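You operate a simulated robot arm through the tools that you are given. There is no shell and no other tool. Be economical: measure what you need, move in short steps, check, and stop when the job is done.

You run a simulated robot arm. Do the job below in one go: nothing can be reset, and whatever is moved stays where it is left.

## Task
Wipe the mould plate clean, then fit two inserts on its pins.
Fine: black on the ringed pin, gold on the short pin; the rag goes back. What is to be rubbed or washed off counts as gone when no trace of it is left.

Only the result counts: the job must be done as asked and must still hold three seconds after the hand-in. Knocking over, shifting, dropping, spilling or breaking anything else fails it.

## Robot
A 6-joint arm with a two-finger parallel gripper, fixed in place. Base frame: the origin is at the foot of the arm, x ahead of it, y to its left, z up; the work surface is at about z = 70. Lengths are in cm, angles in rad, forces in N, time in s.
With the tool pointing down near the work surface it reaches from about 22 to 62 cm from the base axis. Its first joint turns from -1.152 to 1.152 rad. Payload 2.7 kg.
The tool frame sits at the grasp point between the pads (the TCP): z along the fingers, y along the line on which they close. The tips reach 2.3 cm beyond it. The gripper opens to 9.4 cm. The fingers are 3.8 cm wide and 1 cm thick; the gripper's body (5.4 by 9.6 cm) begins 3.9 cm behind the TCP.
Orientation is that of the tool frame in the base frame, as a unit quaternion [w, x, y, z]. With the fingers straight down and closing along the base's y, the tool's x points along the base's -x, its y along +y and its z along -z.

## Interface
- The arm moves only by the tool play_rows. Its argument "moves" is a list of rows, each a list of 7 numbers: the shift along the tool's x, y, z in cm, then the turn, a rotation vector about the tool's x, y, z in rad, then the closure in counts, from 0 (fully open) to 255 (shut). In form: [[dx, dy, dz, rx, ry, rz, grip], ...]. A call has 1 to 12 rows; each row is the pose to reach, as a shift and turn from the pose commanded when the call began, along the tool's axes at that moment. Each row takes 0.2 s and may step no farther than 5 cm and 0.15 rad from the row before; otherwise, or with a gripper value out of range, the whole call is refused. A pose out of reach is approached as far as the arm can. The call stops where the force on the tool passes 40 N (or 10 N more than at its start, if that is more) or the arm is blocked; 0.2 s more then pass. The fingers move at their own pace (about 4.5 cm/s each) and stop on an object; they squeeze with about 44 N. The grip force told is the motor's: it shows also when the fingers shut on nothing. Time passes only in rows, and 0.2 s behind the last, so rows that repeat a pose let the fingers close. The reply holds the time, the measured pose of the TCP, the force on the tool along the base axes, the opening and the grip force, in the units named above and with some noise, with the torque about the TCP (base axes, N m) and any sound that the robot's microphone picked up.
- Cameras (640 x 400 px; columns grow to the right, rows downward): "scene" is fixed at [5.84, -42.38, 141.36]; the picture's right is [0.86, -0.50, 0.00], its down [-0.30, -0.52, -0.80] and it looks along [0.40, 0.69, -0.61] (base axes); focal length 312 px, centre (320, 200). "wrist" rides on the gripper at [8.7, 1.6, -7.4] in the tool frame; the picture's right is [-0.18, 0.98, 0.00], its down [-0.58, -0.11, -0.81] and it looks along [-0.79, -0.15, 0.59] (tool axes); focal length 243 px, centre (320, 200). There is no depth. A picture from a camera that has moved, and an enlarged one, comes with that camera's place and axes in the base frame and with its lens. The place of the scene camera against the robot may be out by one fixed shift of up to 1.8 cm in any direction.
- grab_frame(camera): a new picture of that camera. The clock stands still meanwhile.
- zoom(camera, box): a new picture of the part [left, top, right, bottom] of that camera's present view, enlarged. The clock stands still meanwhile.
- close_job(): hands the job in; it is judged then, once.

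Work in short steps. Places have to be worked out from the pictures, the camera data and where the tool is seen: move nearer, look again, correct. Check each grasp and each placing, and mend what went wrong. You have 120 turns and 76 pictures in all, those below and enlarged ones among them. Open the gripper and draw the arm clear of the work before you hand the job in, unless the task says otherwise; then end with one line.

The tools are called after "Request:" as name(argument=value, ...) on one line, values as JSON. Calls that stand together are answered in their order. play_rows: Moves the arm, as the interface text tells. Its arguments: {"type":"object","properties":{"moves":{"type":"array","items":{"type":"array","items":{"type":"number"}}}},"required":["moves"]} The other tools are called the same way: grab_frame (camera) takes a picture; zoom (camera, box) takes an enlarged picture of a part of a camera's view; close_job () hands the job in.

At the start:

```text
t: 0.0
eef_pos: [35.44, 6.74, 96.34]
tool_rot: [0.0, 0.0, 1.0, 0.0]
contact_force: [-0.7, -0.1, 0.9]
moment: [0.02, 0.01, 0.01]
grip_width: 9.38
finger_force: 0.1
```

scene: 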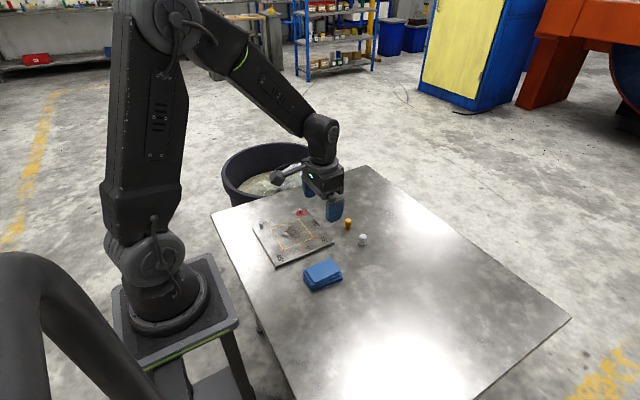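
wrist: 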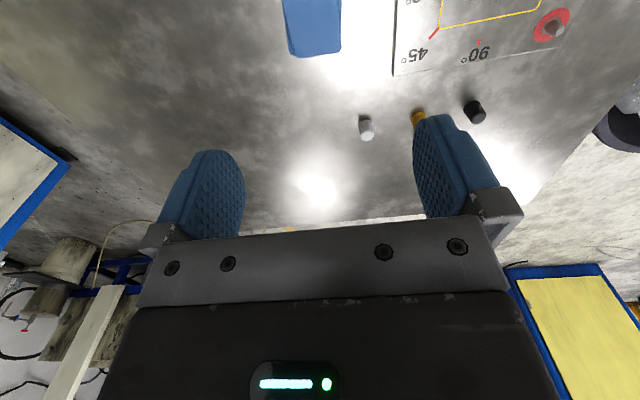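

The pictures show a plate with pins, a blue rag, and black, gold and white inserts. I'll zoom in on them first.

Request:
zoom(camera="scene", box=[240, 180, 400, 300])

Request:
zoom(camera="wrist", box=[260, 0, 600, 160])

```text
3.33 times, centred on (320, 240) of scene
camera zoom: at [5.84, -42.38, 141.36], right [0.86, -0.5, 0.0], down [-0.3, -0.52, -0.8], along [0.4, 0.69, -0.61], focal length 1040 px, centre (320, 67)
```

zoom: 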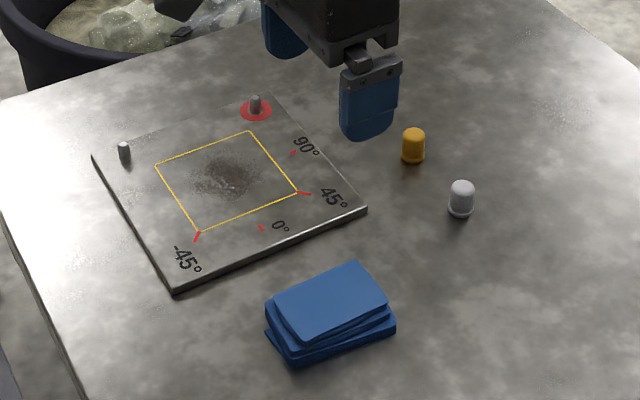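

```text
1.88 times, centred on (430, 80) of wrist
camera zoom: at [26.84, 8.34, 103.84], right [0.18, 0.98, 0.0], down [0.58, -0.11, 0.81], along [0.79, -0.15, -0.59], focal length 457 px, centre (113, 426)
```

zoom: 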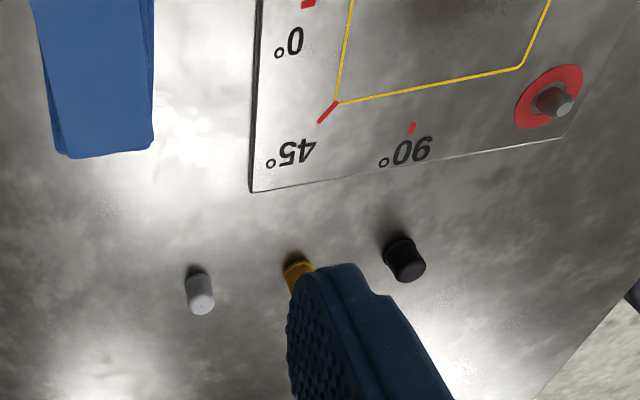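

Estimates: rag at about (35, 5.6), long along x and about 5.7 wide along y. Plate x 25–45, y 16–35, ringed pin near (42, 32.5), other pin near (27.5, 32.5). White is near (52, 11), gold (52, 19), black (54, 28). I'll descend above the rag and look.

Request:
play_rows(moves=[[0, -0.4, 4, 0, 0, 0, 0], [0, -0.8, 8, 0, 0, 0, 0], [0, -1.1, 12, 0, 0, 0, 0], [0, -1.1, 14, 0, 0, 0, 0], [0, -1.1, 14, 0, 0, 0, 0]])

Request:
grab_frame(camera="wrist")

Request:
zoom(camera="scene", box=[240, 180, 400, 300])

```text
t: 1.2
eef_pos: [35.34, 5.62, 82.17]
tool_rot: [-0.001, 0.0, 1.0, 0.0]
contact_force: [-0.6, -0.4, 0.0]
moment: [0.03, -0.01, -0.02]
grip_width: 9.39
finger_force: 0.0
```

```text
71 pictures are left
camera wrist: at [26.8, 7.25, 89.74], right [0.18, 0.98, 0.0], down [0.58, -0.11, 0.81], along [0.79, -0.15, -0.59], focal length 243 px, centre (320, 200)
```

wrist: 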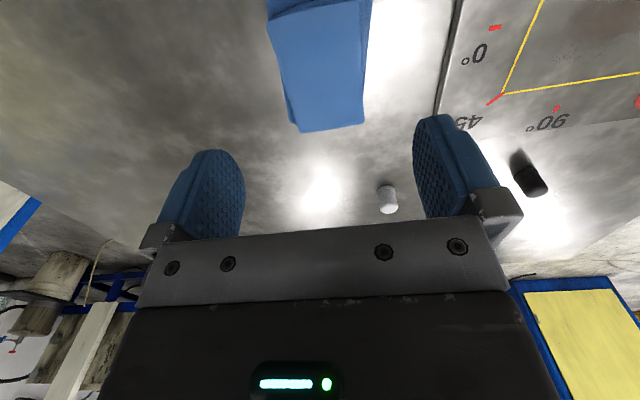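

```text
3.33 times, centred on (320, 240) of scene
camera zoom: at [5.84, -42.38, 141.36], right [0.86, -0.5, 0.0], down [-0.3, -0.52, -0.8], along [0.4, 0.69, -0.61], focal length 1040 px, centre (320, 67)
```

zoom: 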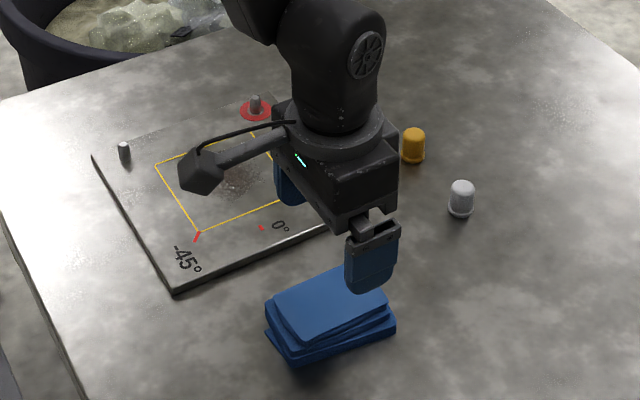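

The rag's centre is near (35.3, 6.0), its top at about 72.6. I'll go down with the tips about 0.8 cm above the table and grip it across y.

Request:
play_rows(moves=[[0, 0.3, 3, 0, 0, 0, 0], [0, 0.3, 6, 0, 0, 0, 0], [0, 0.3, 8, 0, 0, 0, 0], [0, 0.3, 9.0, 0, 0, 0, 0], [0, 0.3, 9.0, 0, 0, 0, 120], [0, 0.3, 9.0, 0, 0, 0, 255], [0, 0.3, 9.0, 0, 0, 0, 255], [0, 0.3, 9.0, 0, 0, 0, 255], [0, 0.3, 9.0, 0, 0, 0, 255]])

Request:
zoom(camera="scene", box=[240, 180, 400, 300])

```text
t: 3.2
eef_pos: [35.5, 5.91, 73.26]
tool_rot: [-0.001, -0.001, 1.0, 0.0]
contact_force: [0.5, -0.8, 0.1]
moment: [0.03, 0.05, 0.01]
grip_width: 5.89
finger_force: 44.1
```

```text
3.33 times, centred on (320, 240) of scene
camera zoom: at [5.84, -42.38, 141.36], right [0.86, -0.5, 0.0], down [-0.3, -0.52, -0.8], along [0.4, 0.69, -0.61], focal length 1040 px, centre (320, 67)
```

zoom: 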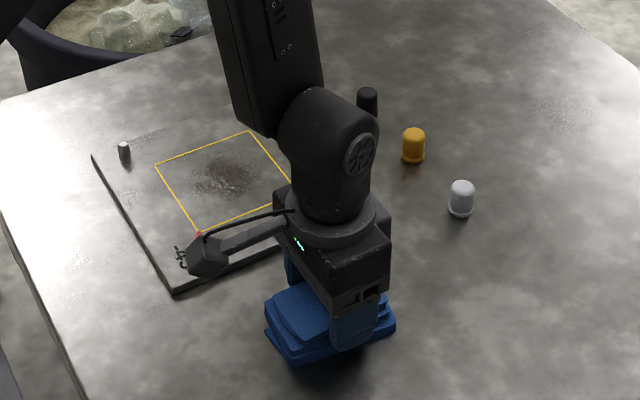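

The grip holds at 5.89 cm. I'll lift the rag and move it above the plate.

Request:
play_rows(moves=[[0, 0, -3, 0, 0, 0, 255], [0, 0, -6, 0, 0, 0, 255], [0, 0, -9, 0, 0, 0, 255], [0, 0, -12, 0, 0, 0, 255], [0, 4, -12, 0, 0, 0, 255], [0, 7, -12, 0, 0, 0, 255], [0, 10, -12, 0, 0, 0, 255], [0, 10, -12, 0, 0, 0, 255]])

Request:
grab_frame(camera="wrist")

Request:
grab_frame(camera="scene")

```text
t: 5.0
eef_pos: [35.44, 15.93, 85.34]
tool_rot: [-0.001, 0.0, 1.0, 0.0]
contact_force: [0.0, -0.6, -0.4]
moment: [-0.03, -0.04, -0.02]
grip_width: 5.85
finger_force: 44.3
```

```text
68 pictures are left
camera wrist: at [26.83, 17.53, 92.83], right [0.18, 0.98, 0.0], down [0.58, -0.11, 0.81], along [0.79, -0.15, -0.59], focal length 243 px, centre (320, 200)
```

wrist: 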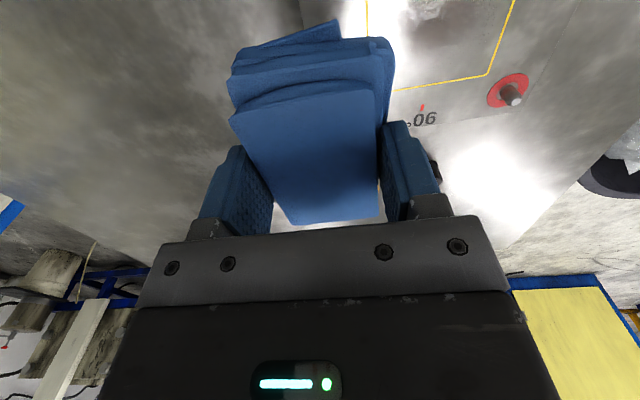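

```text
67 pictures are left
```

scene: 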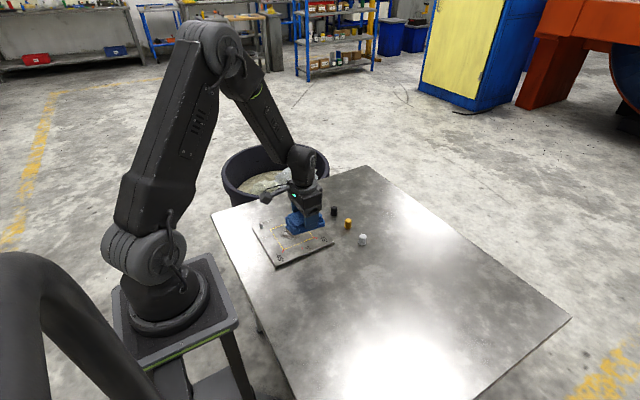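

The rag hangs about 3.3 cm below the TCP. I'll move over the stain near (35, 24.5), then lower to just above the plate.

Request:
play_rows(moves=[[0.2, 4, 0, 0, 0, 0, 255], [0.4, 8.5, 0, 0, 0, 0, 255], [0.4, 8.5, 4, 0, 0, 0, 255], [0.4, 8.5, 8, 0, 0, 0, 255], [0.4, 8.5, 9.8, 0, 0, 0, 255], [0.4, 8.5, 10.3, 0, 0, 0, 255], [0.4, 8.5, 10.3, 0, 0, 0, 255]])

Request:
zoom(camera="scene", box=[240, 180, 400, 300])

```text
t: 6.6
eef_pos: [34.98, 24.45, 74.92]
tool_rot: [0.0, 0.0, 1.0, 0.0]
contact_force: [-0.5, -1.2, -1.6]
moment: [-0.04, 0.01, 0.0]
grip_width: 5.78
finger_force: 44.0
```

```text
3.33 times, centred on (320, 240) of scene
camera zoom: at [5.84, -42.38, 141.36], right [0.86, -0.5, 0.0], down [-0.3, -0.52, -0.8], along [0.4, 0.69, -0.61], focal length 1040 px, centre (320, 67)
```

zoom: 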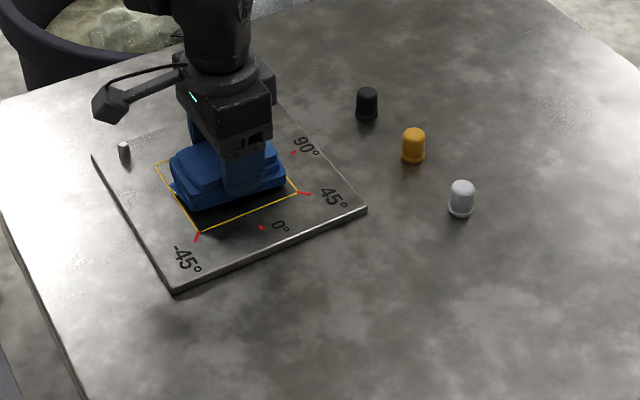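

Not yet in contact. I'll lower in small steps until a force shows.

Request:
play_rows(moves=[[0, 0, 0.3, 0, 0, 0, 255], [0, 0, 0.6, 0, 0, 0, 255], [0, 0, 0.7, 0, 0, 0, 255], [0, 0, 0.7, 0, 0, 0, 255]])

```text
t: 7.6
eef_pos: [35.06, 24.5, 74.33]
tool_rot: [0.0, 0.0, 1.0, -0.001]
contact_force: [0.3, 0.1, 0.4]
moment: [0.0, -0.03, -0.01]
grip_width: 5.75
finger_force: 43.9
```

Request:
play_rows(moves=[[0, 0, 0.15, 0, 0, 0, 255], [0, 0, 0.3, 0, 0, 0, 255], [0, 0, 0.4, 0, 0, 0, 255], [0, 0, 0.4, 0, 0, 0, 255]])

Request:
zoom(camera="scene", box=[260, 200, 340, 260])

```text
t: 8.3
eef_pos: [35.18, 24.48, 74.29]
tool_rot: [0.0, 0.002, 1.0, 0.0]
contact_force: [-1.9, 0.4, 5.5]
moment: [-0.05, 0.03, -0.16]
grip_width: 5.73
finger_force: 44.3
stopped in row 3: the force on the tool passed its limit at 44 N (the readings are from after the stop); the commanded pose is now the measured one
```

```text
6.67 times, centred on (300, 230) of scene
camera zoom: at [5.83, -42.38, 141.36], right [0.86, -0.5, 0.0], down [-0.3, -0.52, -0.8], along [0.4, 0.69, -0.61], focal length 2079 px, centre (453, 0)
```

zoom: 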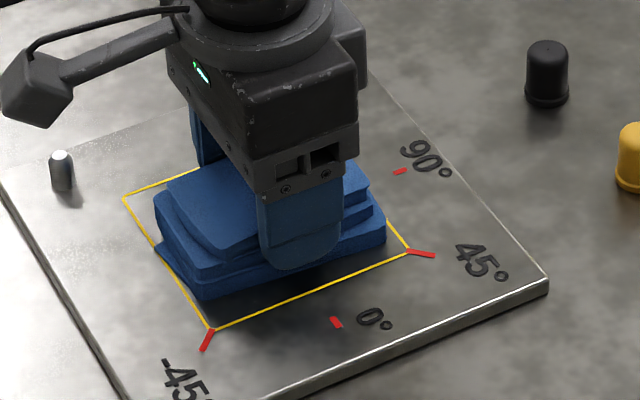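

In contact with the plate at z≈74.29 with a light load. I'll rub back and forth along x in several y lanes, staying clear of the pins.

Request:
play_rows(moves=[[1.5, 0, 0.03, 0, 0, 0, 255], [3, 0, 0.03, 0, 0, 0, 255], [1.5, 0, 0.03, 0, 0, 0, 255], [0, 0, 0.03, 0, 0, 0, 255], [-1.5, 0, 0.03, 0, 0, 0, 255], [-3.2, 0, 0.03, 0, 0, 0, 255], [-1.5, 0, 0.03, 0, 0, 0, 255], [0, 0, 0.03, 0, 0, 0, 255]])

```text
t: 10.1
eef_pos: [35.24, 24.53, 74.19]
tool_rot: [0.001, 0.001, 1.0, 0.002]
contact_force: [9.6, -1.2, 20.0]
moment: [-0.24, 0.3, 0.14]
grip_width: 5.72
finger_force: 44.1
```

A steady 20 N press. Now the y lanes.

Request:
play_rows(moves=[[0, 1.5, 0, 0, 0, 0, 255], [0, 3, 0, 0, 0, 0, 255], [1.5, 3, 0, 0, 0, 0, 255], [3, 3, 0, 0, 0, 0, 255], [1.5, 3, 0, 0, 0, 0, 255], [0, 3, 0, 0, 0, 0, 255], [-1.5, 3, 0, 0, 0, 0, 255], [-3, 3, 0, 0, 0, 0, 255], [-1.5, 3, 0, 0, 0, 0, 255], [0, 3, 0, 0, 0, 0, 255], [0, 1.5, 0, 0, 0, 0, 255], [0, 0, 0, 0, 0, 0, 255]])

Request:
play_rows(moves=[[0, -1.5, 0, 0, 0, 0, 255], [0, -3, 0, 0, 0, 0, 255], [1.5, -3, 0, 0, 0, 0, 255], [3, -3, 0, 0, 0, 0, 255], [1.5, -3, 0, 0, 0, 0, 255], [0, -3, 0, 0, 0, 0, 255], [-1.5, -3, 0, 0, 0, 0, 255], [-3, -3, 0, 0, 0, 0, 255], [-1.5, -3, 0, 0, 0, 0, 255], [0, -3, 0, 0, 0, 0, 255], [0, -4.5, -0.5, 0, 0, 0, 255], [0, -4.5, -2.5, 0, 0, 0, 255]])

Request:
play_rows(moves=[[0, 0, -3, 0, 0, 0, 255], [0, -4, -5, 0, 0, 0, 255], [0, -8, -6, 0, 0, 0, 255], [0, -11, -6, 0, 0, 0, 255], [0, -11, -6, 0, 0, 0, 255]])

Request:
zoom(camera="scene", box=[250, 190, 350, 265])

```text
t: 12.7
eef_pos: [35.09, 24.6, 74.22]
tool_rot: [0.0, 0.0, 1.0, 0.001]
contact_force: [-0.6, 6.8, 13.3]
moment: [0.14, 0.03, -0.01]
grip_width: 5.71
finger_force: 44.2
```

```text
t: 15.3
eef_pos: [34.91, 19.95, 76.67]
tool_rot: [-0.001, 0.001, 1.0, 0.0]
contact_force: [-0.1, 0.0, -1.1]
moment: [0.03, 0.0, 0.01]
grip_width: 5.69
finger_force: 43.8
```

```text
t: 16.5
eef_pos: [35.19, 9.05, 82.57]
tool_rot: [-0.001, 0.001, 1.0, 0.0]
contact_force: [0.4, -0.1, -0.9]
moment: [0.02, 0.01, -0.01]
grip_width: 5.72
finger_force: 44.1
```

```text
5.33 times, centred on (300, 228) of scene
camera zoom: at [5.84, -42.38, 141.36], right [0.86, -0.5, 0.0], down [-0.3, -0.52, -0.8], along [0.4, 0.69, -0.61], focal length 1663 px, centre (427, 53)
```

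zoom: 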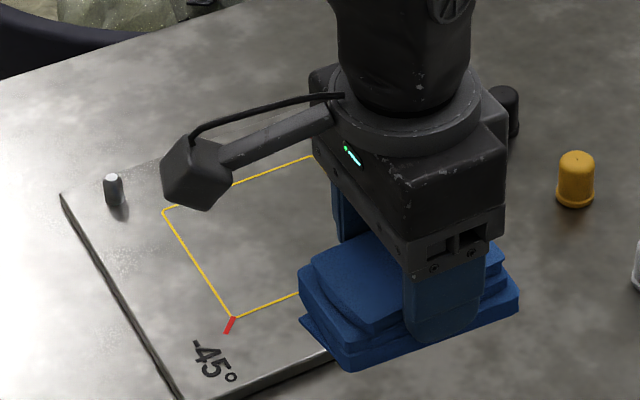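

The arm hides part of the plate, so I'll move it farther off and look again.

Request:
play_rows(moves=[[-2, -4, 0, 0, 0, 0, 255], [-4, -8, 0, 0, 0, 0, 255], [-5, -12, 0, 0, 0, 0, 255], [-5, -14, 0, 0, 0, 0, 255]])

Request:
zoom(camera="scene", box=[250, 190, 350, 265])

```text
t: 17.5
eef_pos: [40.01, -5.15, 82.5]
tool_rot: [0.0, 0.001, 1.0, 0.0]
contact_force: [0.3, 0.0, -1.2]
moment: [-0.06, 0.01, -0.03]
grip_width: 5.71
finger_force: 44.3
```

```text
5.33 times, centred on (300, 228) of scene
camera zoom: at [5.84, -42.38, 141.36], right [0.86, -0.5, 0.0], down [-0.3, -0.52, -0.8], along [0.4, 0.69, -0.61], focal length 1663 px, centre (427, 53)
```

zoom: 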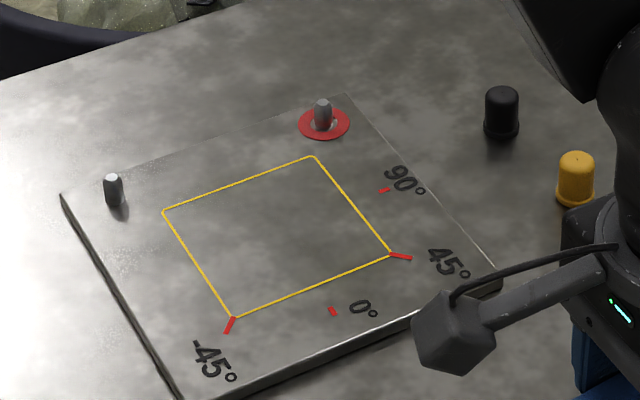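

The plate looks clean; I'll check closely for faint traces.

Request:
zoom(camera="scene", box=[276, 212, 328, 254])

```text
9.52 times, centred on (302, 233) of scene
camera zoom: at [5.84, -42.38, 141.36], right [0.86, -0.5, 0.0], down [-0.3, -0.52, -0.8], along [0.4, 0.69, -0.61], focal length 2970 px, centre (491, -114)
```

zoom: 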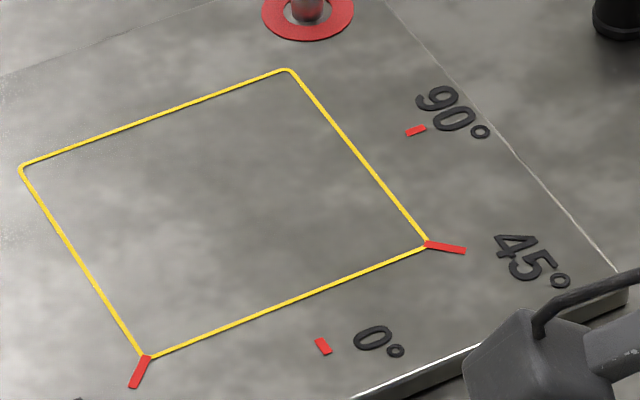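

No trace left. I'll return the rag to its original spot at (35.5, 5.9).

Request:
play_rows(moves=[[2, 4, 0, 0, 0, 0, 255], [4, 8, 0, 0, 0, 0, 255], [4.5, 11.06, 0, 0, 0, 0, 255], [4.5, 11.06, 4, 0, 0, 0, 255], [4.5, 11.06, 7.5, 0, 0, 0, 255], [4.5, 11.06, 8.5, 0, 0, 0, 255], [4.5, 11.06, 8.9, 0, 0, 0, 255], [4.5, 11.06, 9.1, 0, 0, 0, 255], [4.5, 11.06, 9.1, 0, 0, 0, 255]])

```text
t: 19.5
eef_pos: [35.55, 6.14, 73.53]
tool_rot: [-0.001, 0.001, 1.0, 0.0]
contact_force: [-0.3, 0.3, 0.5]
moment: [0.02, 0.02, 0.0]
grip_width: 5.72
finger_force: 44.1
```

Request:
play_rows(moves=[[0, -0.2, 0.1, 0, 0, 0, 255], [0, -0.2, 0.2, 0, 0, 0, 255], [0, -0.2, 0.27, 0, 0, 0, 255], [0, -0.2, 0.27, 0, 0, 0, 255]])

```text
t: 20.5
eef_pos: [35.58, 5.87, 73.24]
tool_rot: [0.0, 0.001, 1.0, 0.0]
contact_force: [-0.1, -0.4, -0.6]
moment: [0.02, -0.02, 0.0]
grip_width: 5.74
finger_force: 44.3
```

At the grasp height again. One more small step down, then open and rise.

Request:
play_rows(moves=[[0, 0, 0.05, 0, 0, 0, 255], [0, 0, 0.1, 0, 0, 0, 255], [0, 0, 0.1, 0, 0, 0, 255]])

Request:
play_rows(moves=[[0, 0, 0, 0, 0, 0, 150], [0, 0, 0, 0, 0, 0, 0], [0, 0, 0, 0, 0, 0, 0], [0, 0, 0, 0, 0, 0, 0], [0, 0, 0, 0, 0, 0, 0], [0, 0, -2, 0, 0, 0, 0], [0, 0, -5, 0, 0, 0, 0], [0, 0, -8, 0, 0, 0, 0], [0, 0, -12, 0, 0, 0, 0]])

Request:
grab_frame(camera="wrist")

Request:
zoom(camera="scene", box=[240, 180, 400, 300])

```text
t: 21.3
eef_pos: [35.57, 5.95, 73.14]
tool_rot: [0.0, 0.001, 1.0, 0.0]
contact_force: [-1.3, -2.1, 7.7]
moment: [-0.04, 0.04, -0.01]
grip_width: 5.72
finger_force: 44.0
```

```text
t: 23.3
eef_pos: [35.56, 5.92, 85.16]
tool_rot: [-0.001, 0.001, 1.0, 0.0]
contact_force: [0.1, 0.2, -0.8]
moment: [-0.03, 0.01, -0.02]
grip_width: 9.4
finger_force: 0.1
```

```text
61 pictures are left
camera wrist: at [26.98, 7.45, 92.64], right [0.19, 0.98, 0.0], down [0.58, -0.11, 0.81], along [0.79, -0.15, -0.59], focal length 243 px, centre (320, 200)
```

wrist: 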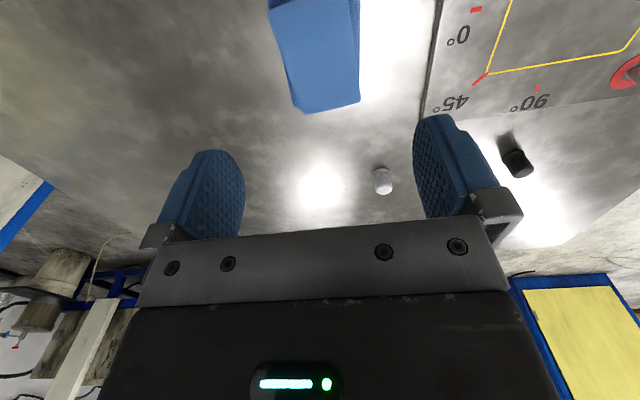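

```text
3.33 times, centred on (320, 240) of scene
camera zoom: at [5.84, -42.38, 141.36], right [0.86, -0.5, 0.0], down [-0.3, -0.52, -0.8], along [0.4, 0.69, -0.61], focal length 1040 px, centre (320, 67)
```

zoom: 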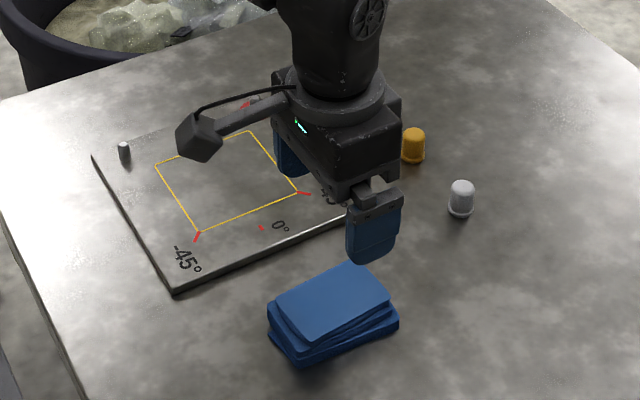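

The rag is back in place. Now I'll view the plate and pins with the wrist camera from the near side.

Request:
play_rows(moves=[[1, 1, -4, 0, 0, 0, 0], [4, 5, -5, 0, 0, 0, 0], [7, 9, -5, 0, 0, 0, 0], [9.5, 13, -5, 0, 0, 0, 0], [9.5, 17, -5, 0, 0, 0, 0], [9.5, 20, -5, 0, 0, 0, 0], [9.5, 20, -5, 0, 0, 0, 0]])

Request:
grab_frame(camera="wrist")

```text
refused: row 2 steps farther than a row can; nothing moved
```

```text
59 pictures are left
camera wrist: at [26.98, 7.45, 92.64], right [0.19, 0.98, 0.0], down [0.58, -0.11, 0.81], along [0.79, -0.15, -0.59], focal length 243 px, centre (320, 200)
```

wrist: 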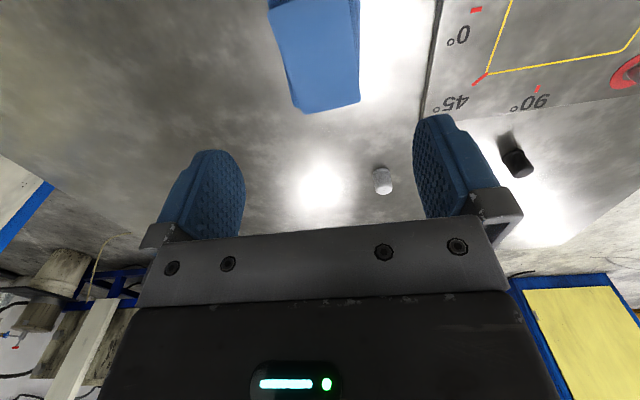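

Refused for a step too large; same route with smaller steps.

Request:
play_rows(moves=[[1, 1, -4, 0, 0, 0, 0], [3, 4, -5, 0, 0, 0, 0], [5.5, 8, -5, 0, 0, 0, 0], [8, 12, -5, 0, 0, 0, 0], [9.5, 16, -5, 0, 0, 0, 0], [9.5, 20, -5, 0, 0, 0, 0], [9.5, 20, -5, 0, 0, 0, 0]])

Request:
grab_frame(camera="wrist")

```text
t: 24.9
eef_pos: [25.96, 25.95, 90.23]
tool_rot: [0.0, 0.001, 1.0, 0.0]
contact_force: [0.1, -0.3, 0.6]
moment: [-0.02, -0.01, -0.03]
grip_width: 9.39
finger_force: 0.0
```

```text
58 pictures are left
camera wrist: at [17.52, 27.52, 97.71], right [0.19, 0.98, 0.0], down [0.58, -0.11, 0.81], along [0.79, -0.15, -0.59], focal length 243 px, centre (320, 200)
```

wrist: 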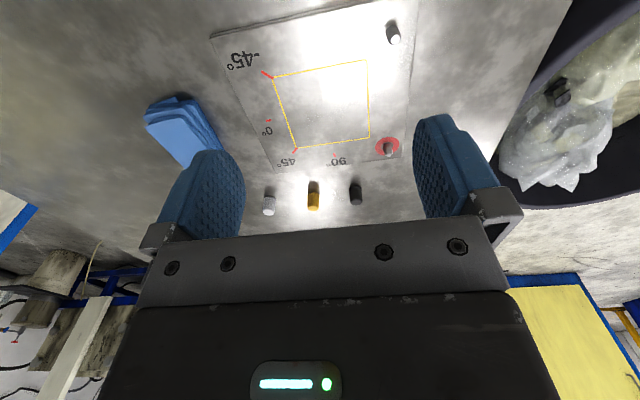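

Request:
zoom(camera="wrist", box=[250, 0, 430, 112])

Request:
zoom(camera="wrist", box=[250, 110, 430, 222])

```text
3.56 times, centred on (340, 56) of wrist
camera zoom: at [17.52, 27.52, 97.71], right [0.19, 0.98, 0.0], down [0.58, -0.11, 0.81], along [0.79, -0.15, -0.59], focal length 863 px, centre (249, 712)
```

zoom: 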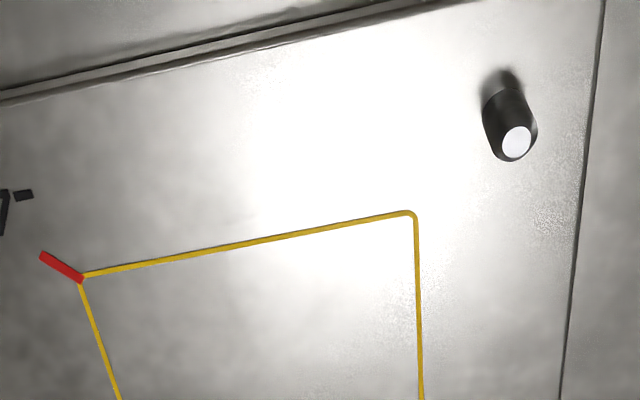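

```text
3.56 times, centred on (340, 166) of wrist
camera zoom: at [17.52, 27.52, 97.71], right [0.19, 0.98, 0.0], down [0.58, -0.11, 0.81], along [0.79, -0.15, -0.59], focal length 863 px, centre (249, 321)
```

zoom: 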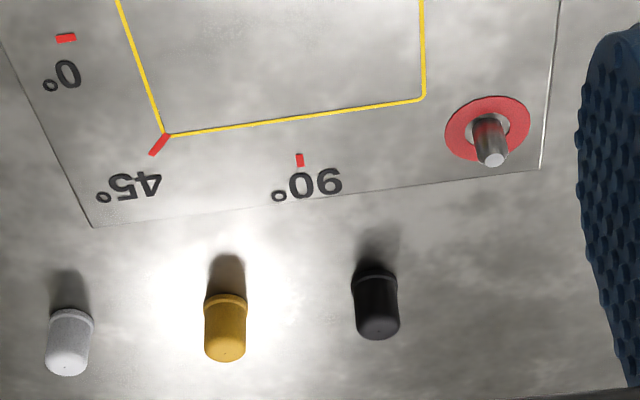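

The plate shows no trace. I put black at about (52, 27.6), gold (52.5, 19.5), the ringed pin (42.2, 32.5) and the other pin (27.4, 32.4). I'll move above black to look and refine.

Request:
play_rows(moves=[[-4, 0, 0, 0, 0, 0, 60], [-8, 0, 0, 0, 0, 0, 110], [-12, 0, 0, 0, 0, 0, 110], [-16, 1, 0, 0, 0, 0, 110], [-20, 1.5, 2, 0, 0, 0, 110], [-24, 1.6, 5, 0, 0, 0, 110], [-26, 1.6, 9, 0, 0, 0, 110], [-26, 1.6, 12, 0, 0, 0, 110], [-26, 1.6, 12, 0, 0, 0, 110]])

Request:
grab_frame(camera="wrist")

```text
t: 26.9
eef_pos: [52.06, 27.34, 78.21]
tool_rot: [0.001, 0.001, 1.0, 0.0]
contact_force: [0.6, 0.1, 0.2]
moment: [-0.01, 0.0, -0.01]
grip_width: 5.35
finger_force: 0.0
```

```text
55 pictures are left
camera wrist: at [43.48, 28.96, 85.75], right [0.19, 0.98, 0.0], down [0.58, -0.11, 0.81], along [0.79, -0.15, -0.59], focal length 243 px, centre (320, 200)
```

wrist: 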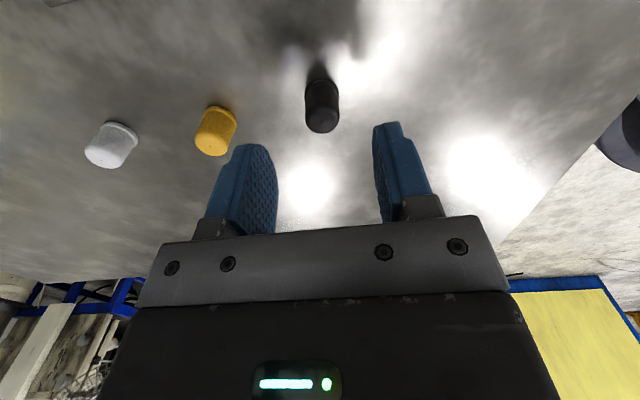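

Request:
zoom(camera="wrist", box=[280, 60, 360, 140])

```text
5.00 times, centred on (320, 100) of wrist
camera zoom: at [43.48, 28.96, 85.75], right [0.19, 0.98, 0.0], down [0.58, -0.11, 0.81], along [0.79, -0.15, -0.59], focal length 1213 px, centre (320, 700)
```

zoom: 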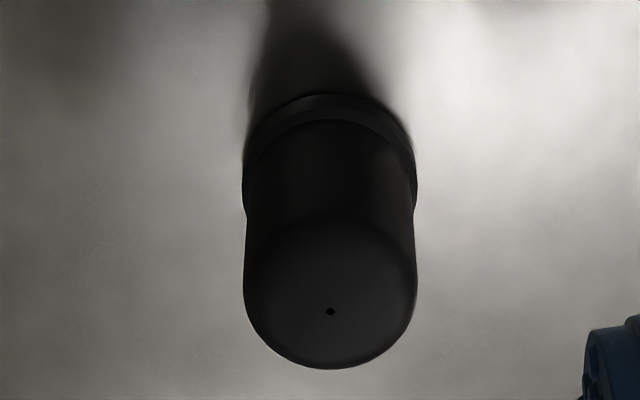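

Black is about 3.1 cm tall, 2.2 wide, and centred about 0.3 cm beyond the TCP in x. I'll correct, descend to z≈73.2 and grip.

Request:
play_rows(moves=[[-0.3, 0, 1.5, 0, 0, 0, 110], [-0.3, 0, 3.5, 0, 0, 0, 110], [-0.3, 0, 4.9, 0, 0, 0, 110], [-0.3, 0, 4.9, 0, 0, 0, 110]])

Request:
grab_frame(camera="wrist")

```text
t: 27.9
eef_pos: [52.28, 27.26, 73.24]
tool_rot: [0.0, 0.001, 1.0, 0.0]
contact_force: [-0.6, 0.1, 0.5]
moment: [0.0, -0.02, 0.01]
grip_width: 5.37
finger_force: 0.0
```

```text
53 pictures are left
camera wrist: at [43.73, 28.96, 80.76], right [0.19, 0.98, 0.0], down [0.58, -0.11, 0.81], along [0.79, -0.15, -0.59], focal length 243 px, centre (320, 200)
```

wrist: 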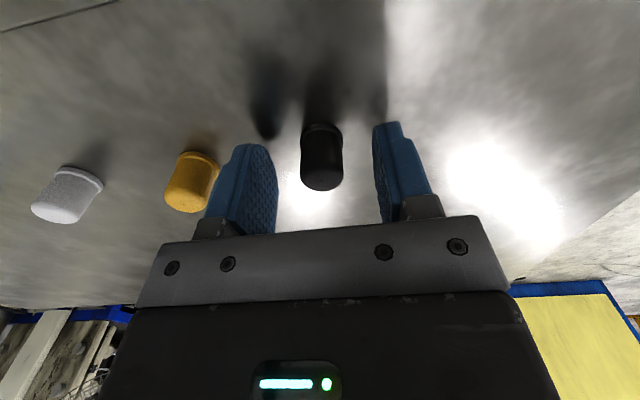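

Well centred. Close the fingers.

Request:
play_rows(moves=[[0, 0, 0, 0, 0, 0, 200], [0, 0, 0, 0, 0, 0, 255], [0, 0, 0, 0, 0, 0, 255], [0, 0, 0, 0, 0, 0, 255]])

Request:
play_rows(moves=[[0, 0, -2, 0, 0, 0, 255], [0, 0, -5, 0, 0, 0, 255], [0, 0, -8, 0, 0, 0, 255], [0, 0, -8, 0, 0, 0, 255]])

Request:
zoom(camera="wrist", box=[240, 90, 400, 240])

```text
t: 28.9
eef_pos: [52.24, 27.32, 73.26]
tool_rot: [0.001, 0.001, 1.0, 0.0]
contact_force: [-0.6, -0.5, -0.4]
moment: [0.01, 0.0, -0.04]
grip_width: 2.07
finger_force: 43.3
```

```text
t: 29.9
eef_pos: [52.37, 27.3, 81.3]
tool_rot: [0.0, 0.002, 1.0, 0.0]
contact_force: [-0.3, -0.6, -0.3]
moment: [-0.01, -0.01, -0.01]
grip_width: 2.07
finger_force: 44.0
```

```text
2.67 times, centred on (320, 165) of wrist
camera zoom: at [43.77, 28.98, 88.78], right [0.19, 0.98, 0.0], down [0.58, -0.11, 0.81], along [0.79, -0.15, -0.59], focal length 647 px, centre (320, 293)
```

zoom: 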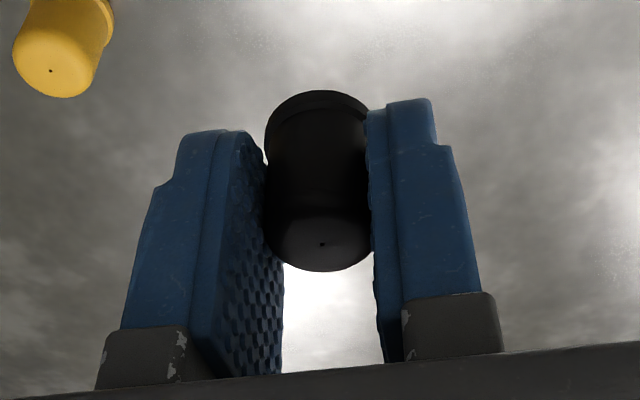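

Black is held, axis right at the TCP (its dot is at the TCP's projection). I'll move above the ringed pin at about (42.2, 32.5), staying high, and look.

Request:
play_rows(moves=[[3.5, 1.8, 0, 0, 0, 0, 255], [7, 3.6, 0, 0, 0, 0, 255], [10.1, 5.2, 0, 0, 0, 0, 255], [10.1, 5.2, 1, 0, 0, 0, 255], [10.1, 5.2, 1, 0, 0, 0, 255]])

Request:
zoom(camera="wrist", box=[240, 70, 400, 170])

Request:
zoom(camera="scene", box=[265, 180, 345, 230])

```text
t: 31.1
eef_pos: [42.22, 32.69, 80.38]
tool_rot: [0.0, 0.001, 1.0, 0.0]
contact_force: [-0.2, -0.2, -0.2]
moment: [-0.01, 0.04, 0.0]
grip_width: 2.06
finger_force: 43.4
```

```text
4.00 times, centred on (320, 120) of wrist
camera zoom: at [33.66, 34.25, 87.82], right [0.19, 0.98, 0.0], down [0.58, -0.11, 0.81], along [0.79, -0.15, -0.59], focal length 970 px, centre (320, 520)
```

zoom: 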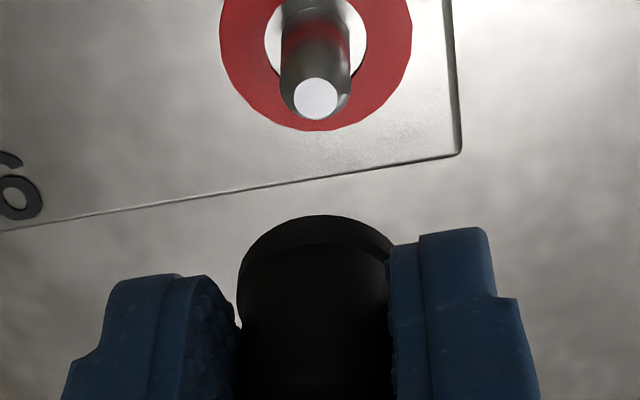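

```text
8.00 times, centred on (305, 205) of scene
camera zoom: at [5.84, -42.38, 141.36], right [0.86, -0.5, 0.0], down [-0.3, -0.52, -0.8], along [0.4, 0.69, -0.61], focal length 2495 px, centre (440, 160)
```

zoom: 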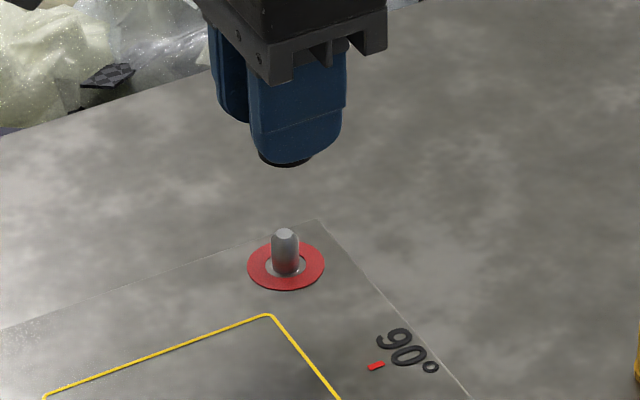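

The pin top lies about 0.25 cm nearer in x and 0.05 less in y than the insert's axis. I'll correct and descend so the insert's mouth is just above the pin tip.

Request:
play_rows(moves=[[0.25, -0.05, 1, 0, 0, 0, 255], [0.25, -0.05, 2.2, 0, 0, 0, 255], [0.25, -0.05, 3.2, 0, 0, 0, 255], [0.25, -0.05, 3.2, 0, 0, 0, 255]])

Request:
zoom(camera="wrist", box=[240, 80, 400, 180])

Request:
zoom(camera="scene", box=[285, 190, 325, 220])

```text
t: 32.1
eef_pos: [41.92, 32.73, 77.15]
tool_rot: [0.0, 0.002, 1.0, 0.0]
contact_force: [0.8, 0.9, -0.1]
moment: [-0.02, -0.01, -0.02]
grip_width: 2.05
finger_force: 43.6
```

```text
4.00 times, centred on (320, 130) of wrist
camera zoom: at [33.43, 34.23, 84.62], right [0.19, 0.98, 0.0], down [0.58, -0.11, 0.81], along [0.79, -0.15, -0.59], focal length 970 px, centre (320, 480)
```

zoom: 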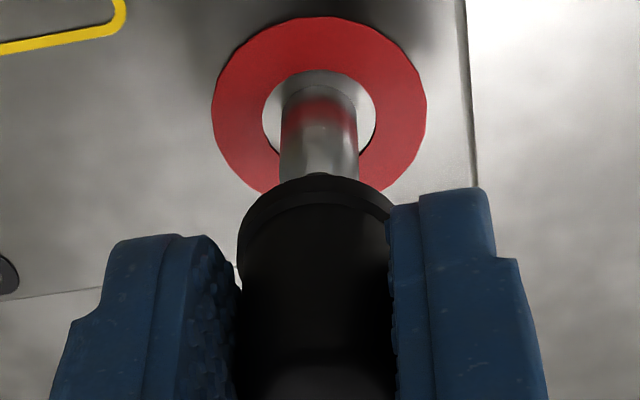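

```text
13.33 times, centred on (305, 205) of scene
camera zoom: at [5.84, -42.38, 141.36], right [0.86, -0.5, 0.0], down [-0.3, -0.52, -0.8], along [0.4, 0.69, -0.61], focal length 4158 px, centre (520, 133)
```

zoom: 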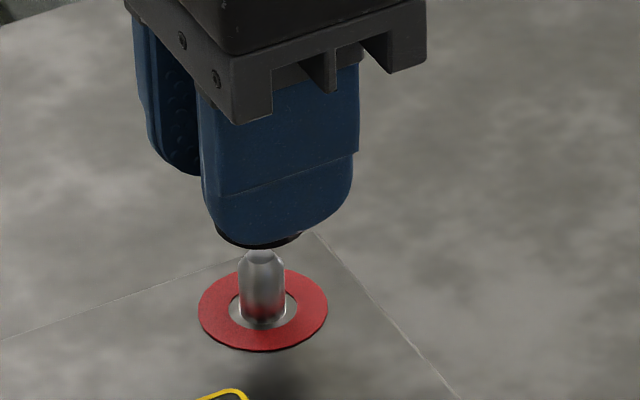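

Both views show insert and pin aligned within half a millimetre. I'll lower it onto the pin.

Request:
play_rows(moves=[[0, 0, 0.6, 0, 0, 0, 255], [0, 0, 1.2, 0, 0, 0, 255], [0, 0, 1.7, 0, 0, 0, 255], [0, 0, 2.1, 0, 0, 0, 255], [0, 0, 2.4, 0, 0, 0, 255], [0, 0, 2.4, 0, 0, 0, 255]])

Request:
zoom(camera="scene", box=[285, 190, 325, 220])

```text
t: 33.5
eef_pos: [42.07, 32.53, 74.7]
tool_rot: [0.0, 0.0, 1.0, 0.0]
contact_force: [0.6, -1.0, 0.2]
moment: [-0.02, 0.01, 0.02]
grip_width: 2.07
finger_force: 44.2
```

```text
13.33 times, centred on (305, 205) of scene
camera zoom: at [5.84, -42.38, 141.36], right [0.86, -0.5, 0.0], down [-0.3, -0.52, -0.8], along [0.4, 0.69, -0.61], focal length 4158 px, centre (520, 133)
```

zoom: 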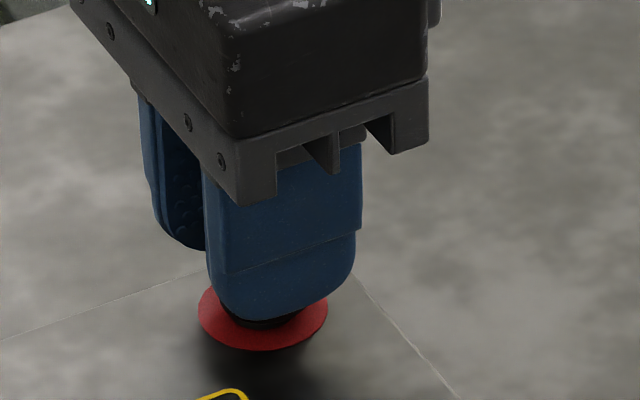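

It's sliding over the pin with no force. A little farther, until it seats.

Request:
play_rows(moves=[[0, 0, 0.15, 0, 0, 0, 255], [0, 0, 0.3, 0, 0, 0, 255], [0, 0, 0.38, 0, 0, 0, 255], [0, 0, 0.44, 0, 0, 0, 255], [0, 0, 0.44, 0, 0, 0, 255]])

```text
t: 34.7
eef_pos: [42.09, 32.64, 74.3]
tool_rot: [-0.001, 0.001, 1.0, 0.0]
contact_force: [-6.9, 1.9, 5.1]
moment: [0.05, 0.09, -0.01]
grip_width: 2.09
finger_force: 44.1
```

Request:
play_rows(moves=[[0.02, 0, 0.06, 0, 0, 0, 255], [0.02, 0, 0.12, 0, 0, 0, 255], [0.02, 0, 0.12, 0, 0, 0, 255]])

Request:
zoom(camera="scene", box=[285, 190, 325, 220])

Request:
zoom(camera="wrist", box=[240, 80, 400, 180])

```text
t: 35.5
eef_pos: [42.09, 32.61, 74.24]
tool_rot: [-0.001, 0.001, 1.0, 0.0]
contact_force: [-18.3, -4.8, 26.9]
moment: [-0.12, 0.51, 0.0]
grip_width: 2.06
finger_force: 43.4
```

```text
13.33 times, centred on (305, 205) of scene
camera zoom: at [5.77, -42.42, 141.35], right [0.86, -0.5, 0.0], down [-0.3, -0.52, -0.8], along [0.4, 0.69, -0.61], focal length 4158 px, centre (520, 133)
```

zoom: 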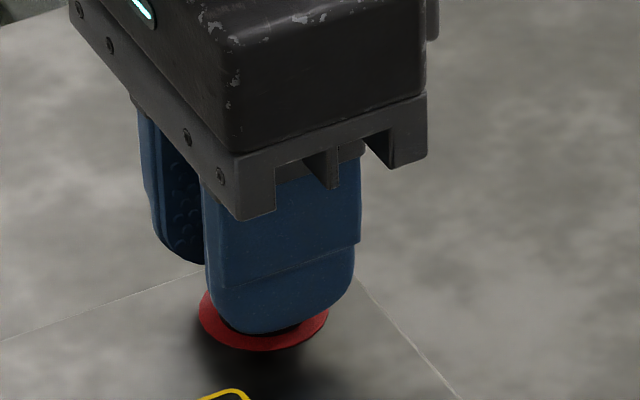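

```text
4.00 times, centred on (320, 130) of wrist
camera zoom: at [33.36, 34.2, 81.79], right [0.19, 0.98, 0.0], down [0.58, -0.11, 0.81], along [0.79, -0.15, -0.59], focal length 970 px, centre (320, 480)
```

zoom: 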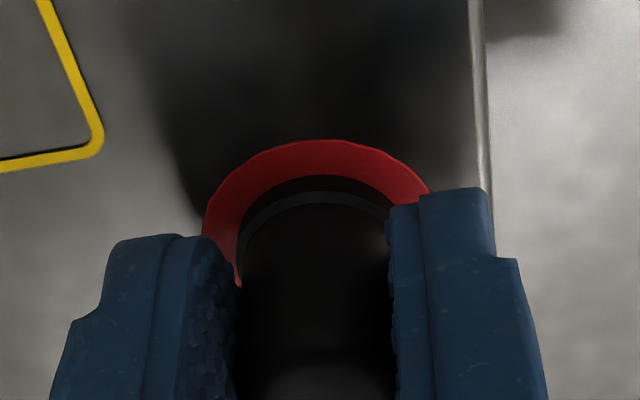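

Seated: z 74.24 is exactly what a base on the plate should give, with a 27 N reaction. I'll ease off the load, open gently and rise straight up.

Request:
play_rows(moves=[[0.05, 0, -0.1, 0, 0, 0, 255], [0.05, 0, -0.1, 0, 0, 0, 255], [0.05, 0, -0.1, 0, 0, 0, 180], [0.05, 0, -0.1, 0, 0, 0, 150], [0.05, 0, -0.1, 0, 0, 0, 130], [0.05, 0, -2, 0, 0, 0, 130], [0.05, 0, -5, 0, 0, 0, 130], [0.05, 0, -8, 0, 0, 0, 130], [0.05, 0, -8, 0, 0, 0, 130]])

Request:
zoom(camera="scene", box=[250, 190, 350, 265])

Request:
zoom(camera="wrist", box=[240, 50, 400, 150])

```text
t: 37.5
eef_pos: [41.98, 32.61, 82.28]
tool_rot: [-0.001, 0.001, 1.0, 0.0]
contact_force: [1.1, 0.5, -0.3]
moment: [0.01, 0.01, -0.01]
grip_width: 4.63
finger_force: 0.1
```

```text
5.33 times, centred on (300, 228) of scene
camera zoom: at [5.84, -42.38, 141.36], right [0.86, -0.5, 0.0], down [-0.3, -0.52, -0.8], along [0.4, 0.69, -0.61], focal length 1663 px, centre (427, 53)
```

zoom: 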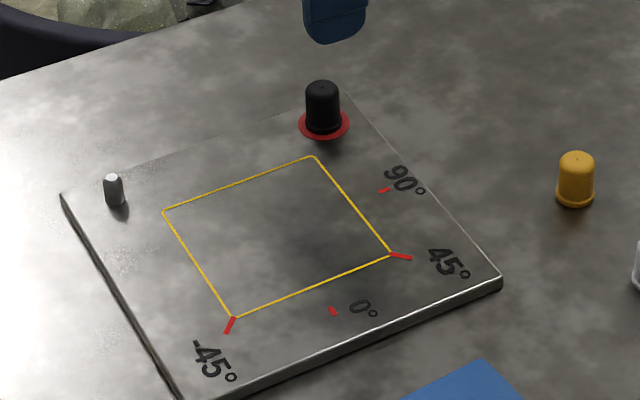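

```text
4.00 times, centred on (320, 100) of wrist
camera zoom: at [33.3, 34.19, 89.7], right [0.19, 0.98, 0.0], down [0.58, -0.11, 0.81], along [0.79, -0.15, -0.59], focal length 970 px, centre (320, 600)
```

zoom: 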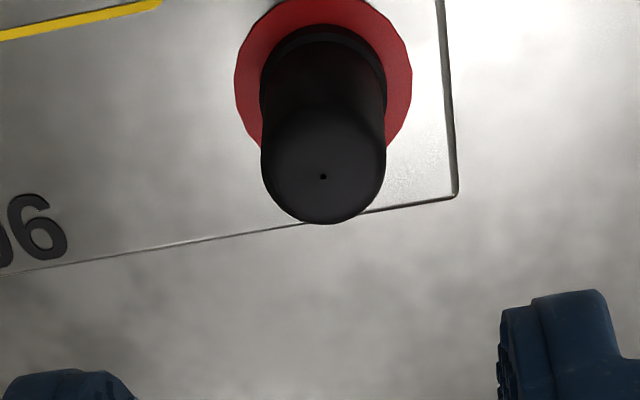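

Black is seated flat and the plate hasn't shifted. Now over to gold near (52.4, 19.4).

Request:
play_rows(moves=[[-3, -3.5, 0, 0, 0, 0, 110], [-6, -7, 0, 0, 0, 0, 110], [-9, -10.5, 0, 0, 0, 0, 110], [-10.4, -13.2, 1, 0, 0, 0, 110], [-10.4, -13.2, 4, 0, 0, 0, 110], [-10.4, -13.2, 4, 0, 0, 0, 110]])

Request:
zoom(camera="wrist", box=[256, 60, 384, 140])

```text
t: 38.9
eef_pos: [52.35, 19.42, 78.2]
tool_rot: [0.0, 0.001, 1.0, 0.0]
contact_force: [0.2, 0.2, 0.0]
moment: [0.0, 0.05, 0.01]
grip_width: 5.33
finger_force: 0.2
```

```text
5.00 times, centred on (320, 100) of wrist
camera zoom: at [43.77, 21.06, 85.56], right [0.19, 0.98, 0.0], down [0.58, -0.11, 0.81], along [0.79, -0.15, -0.59], focal length 1213 px, centre (320, 700)
```

zoom: 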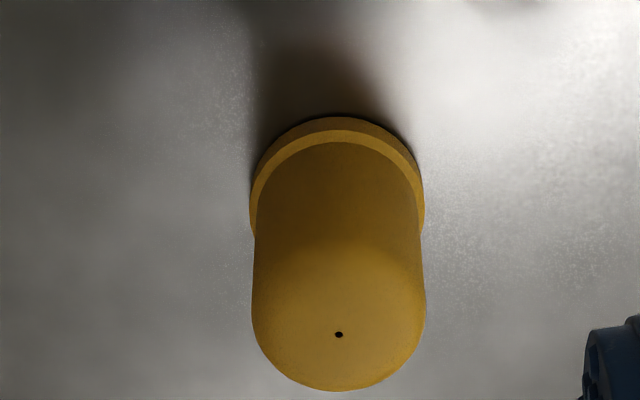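

Relative to the view of black, gold sits about 0.62 cm farther in x and 0.06 in y than the TCP. Correct and descend.

Request:
play_rows(moves=[[-0.62, 0.06, 1.5, 0, 0, 0, 110], [-0.62, 0.06, 3.5, 0, 0, 0, 110], [-0.62, 0.06, 4.95, 0, 0, 0, 110], [-0.62, 0.06, 4.95, 0, 0, 0, 110]])

Request:
zoom(camera="wrist", box=[240, 100, 400, 200])

```text
t: 39.9
eef_pos: [52.91, 19.51, 73.24]
tool_rot: [0.001, 0.0, 1.0, 0.0]
contact_force: [0.1, -0.6, -0.5]
moment: [0.01, 0.0, -0.01]
grip_width: 5.38
finger_force: 0.2
```

```text
4.00 times, centred on (320, 150) of wrist
camera zoom: at [44.32, 21.03, 80.67], right [0.19, 0.98, 0.0], down [0.58, -0.11, 0.81], along [0.79, -0.15, -0.59], focal length 970 px, centre (320, 400)
```

zoom: 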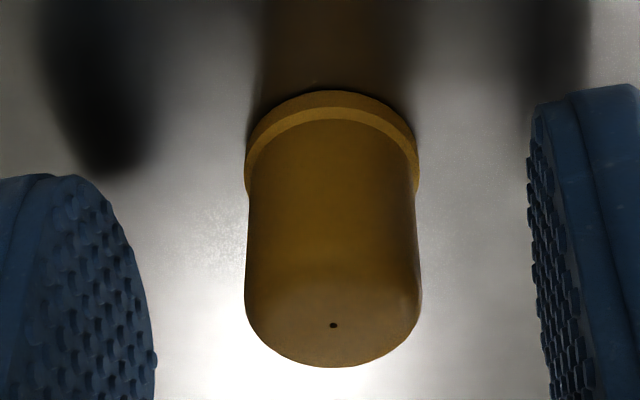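

Row matches black's grip; shift y by 0.12, then close and lift.

Request:
play_rows(moves=[[0, 0.12, 0, 0, 0, 0, 110], [0, 0.12, 0, 0, 0, 0, 200], [0, 0.12, 0, 0, 0, 0, 255], [0, 0.12, 0, 0, 0, 0, 255], [0, 0.12, 0, 0, 0, 0, 255]])

Request:
play_rows(moves=[[0, 0, -2, 0, 0, 0, 255], [0, 0, -5, 0, 0, 0, 255], [0, 0, -9, 0, 0, 0, 255], [0, 0, -9, 0, 0, 0, 255]])

Request:
zoom(camera="wrist", box=[240, 90, 400, 240])

```text
t: 41.1
eef_pos: [52.99, 19.51, 73.18]
tool_rot: [0.0, 0.001, 1.0, 0.001]
contact_force: [-0.2, -0.1, 0.1]
moment: [0.03, -0.01, -0.01]
grip_width: 2.07
finger_force: 44.0
```

```text
t: 42.1
eef_pos: [52.92, 19.56, 82.28]
tool_rot: [0.0, 0.002, 1.0, 0.001]
contact_force: [-0.9, 0.6, 0.6]
moment: [0.01, 0.05, 0.01]
grip_width: 2.09
finger_force: 44.2
```

```text
2.67 times, centred on (320, 165) of wrist
camera zoom: at [44.32, 21.15, 89.76], right [0.19, 0.98, 0.0], down [0.58, -0.11, 0.81], along [0.79, -0.15, -0.59], focal length 647 px, centre (320, 293)
```

zoom: 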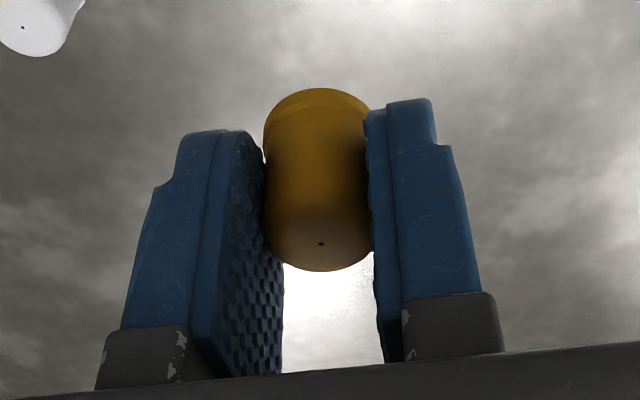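

Gold is held just as black was. Moving above the second pin near (27.3, 32.5).

Request:
play_rows(moves=[[4.2, 2.1, 0, 0, 0, 0, 255], [8.4, 4.2, 0, 0, 0, 0, 255], [12.6, 6.3, 0, 0, 0, 0, 255], [16.8, 8.4, 0, 0, 0, 0, 255], [21, 10.5, 0, 0, 0, 0, 255], [25, 12.5, 0, 0, 0, 0, 255], [25.6, 12.9, 1, 0, 0, 0, 255], [25.6, 12.9, 1.5, 0, 0, 0, 255], [25.6, 12.9, 1.5, 0, 0, 0, 255]])

Request:
zoom(camera="wrist", box=[240, 70, 400, 170])

Request:
zoom(camera="scene", box=[245, 190, 301, 232])

```text
t: 44.1
eef_pos: [27.62, 32.46, 80.81]
tool_rot: [0.001, 0.001, 1.0, 0.001]
contact_force: [0.3, 0.3, 0.0]
moment: [0.04, 0.03, 0.02]
grip_width: 2.04
finger_force: 43.5
```

```text
4.00 times, centred on (320, 120) of wrist
camera zoom: at [18.79, 34.08, 88.27], right [0.19, 0.98, 0.0], down [0.58, -0.11, 0.81], along [0.79, -0.15, -0.59], focal length 970 px, centre (320, 520)
```

zoom: 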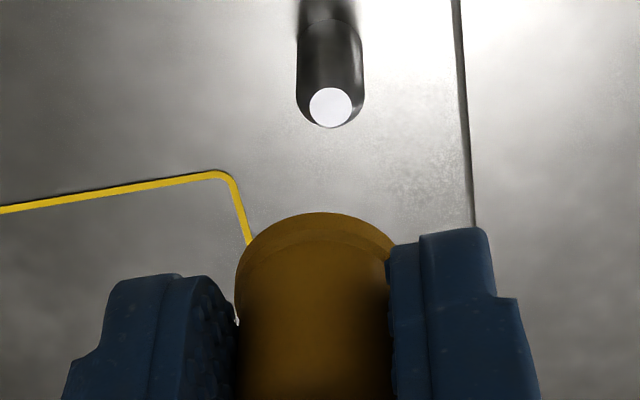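

```text
9.52 times, centred on (273, 211) of scene
camera zoom: at [5.84, -42.38, 141.36], right [0.86, -0.5, 0.0], down [-0.3, -0.52, -0.8], along [0.4, 0.69, -0.61], focal length 2970 px, centre (768, 95)
```

zoom: 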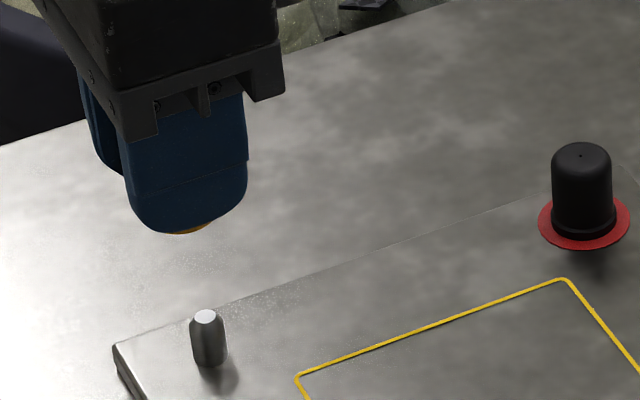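

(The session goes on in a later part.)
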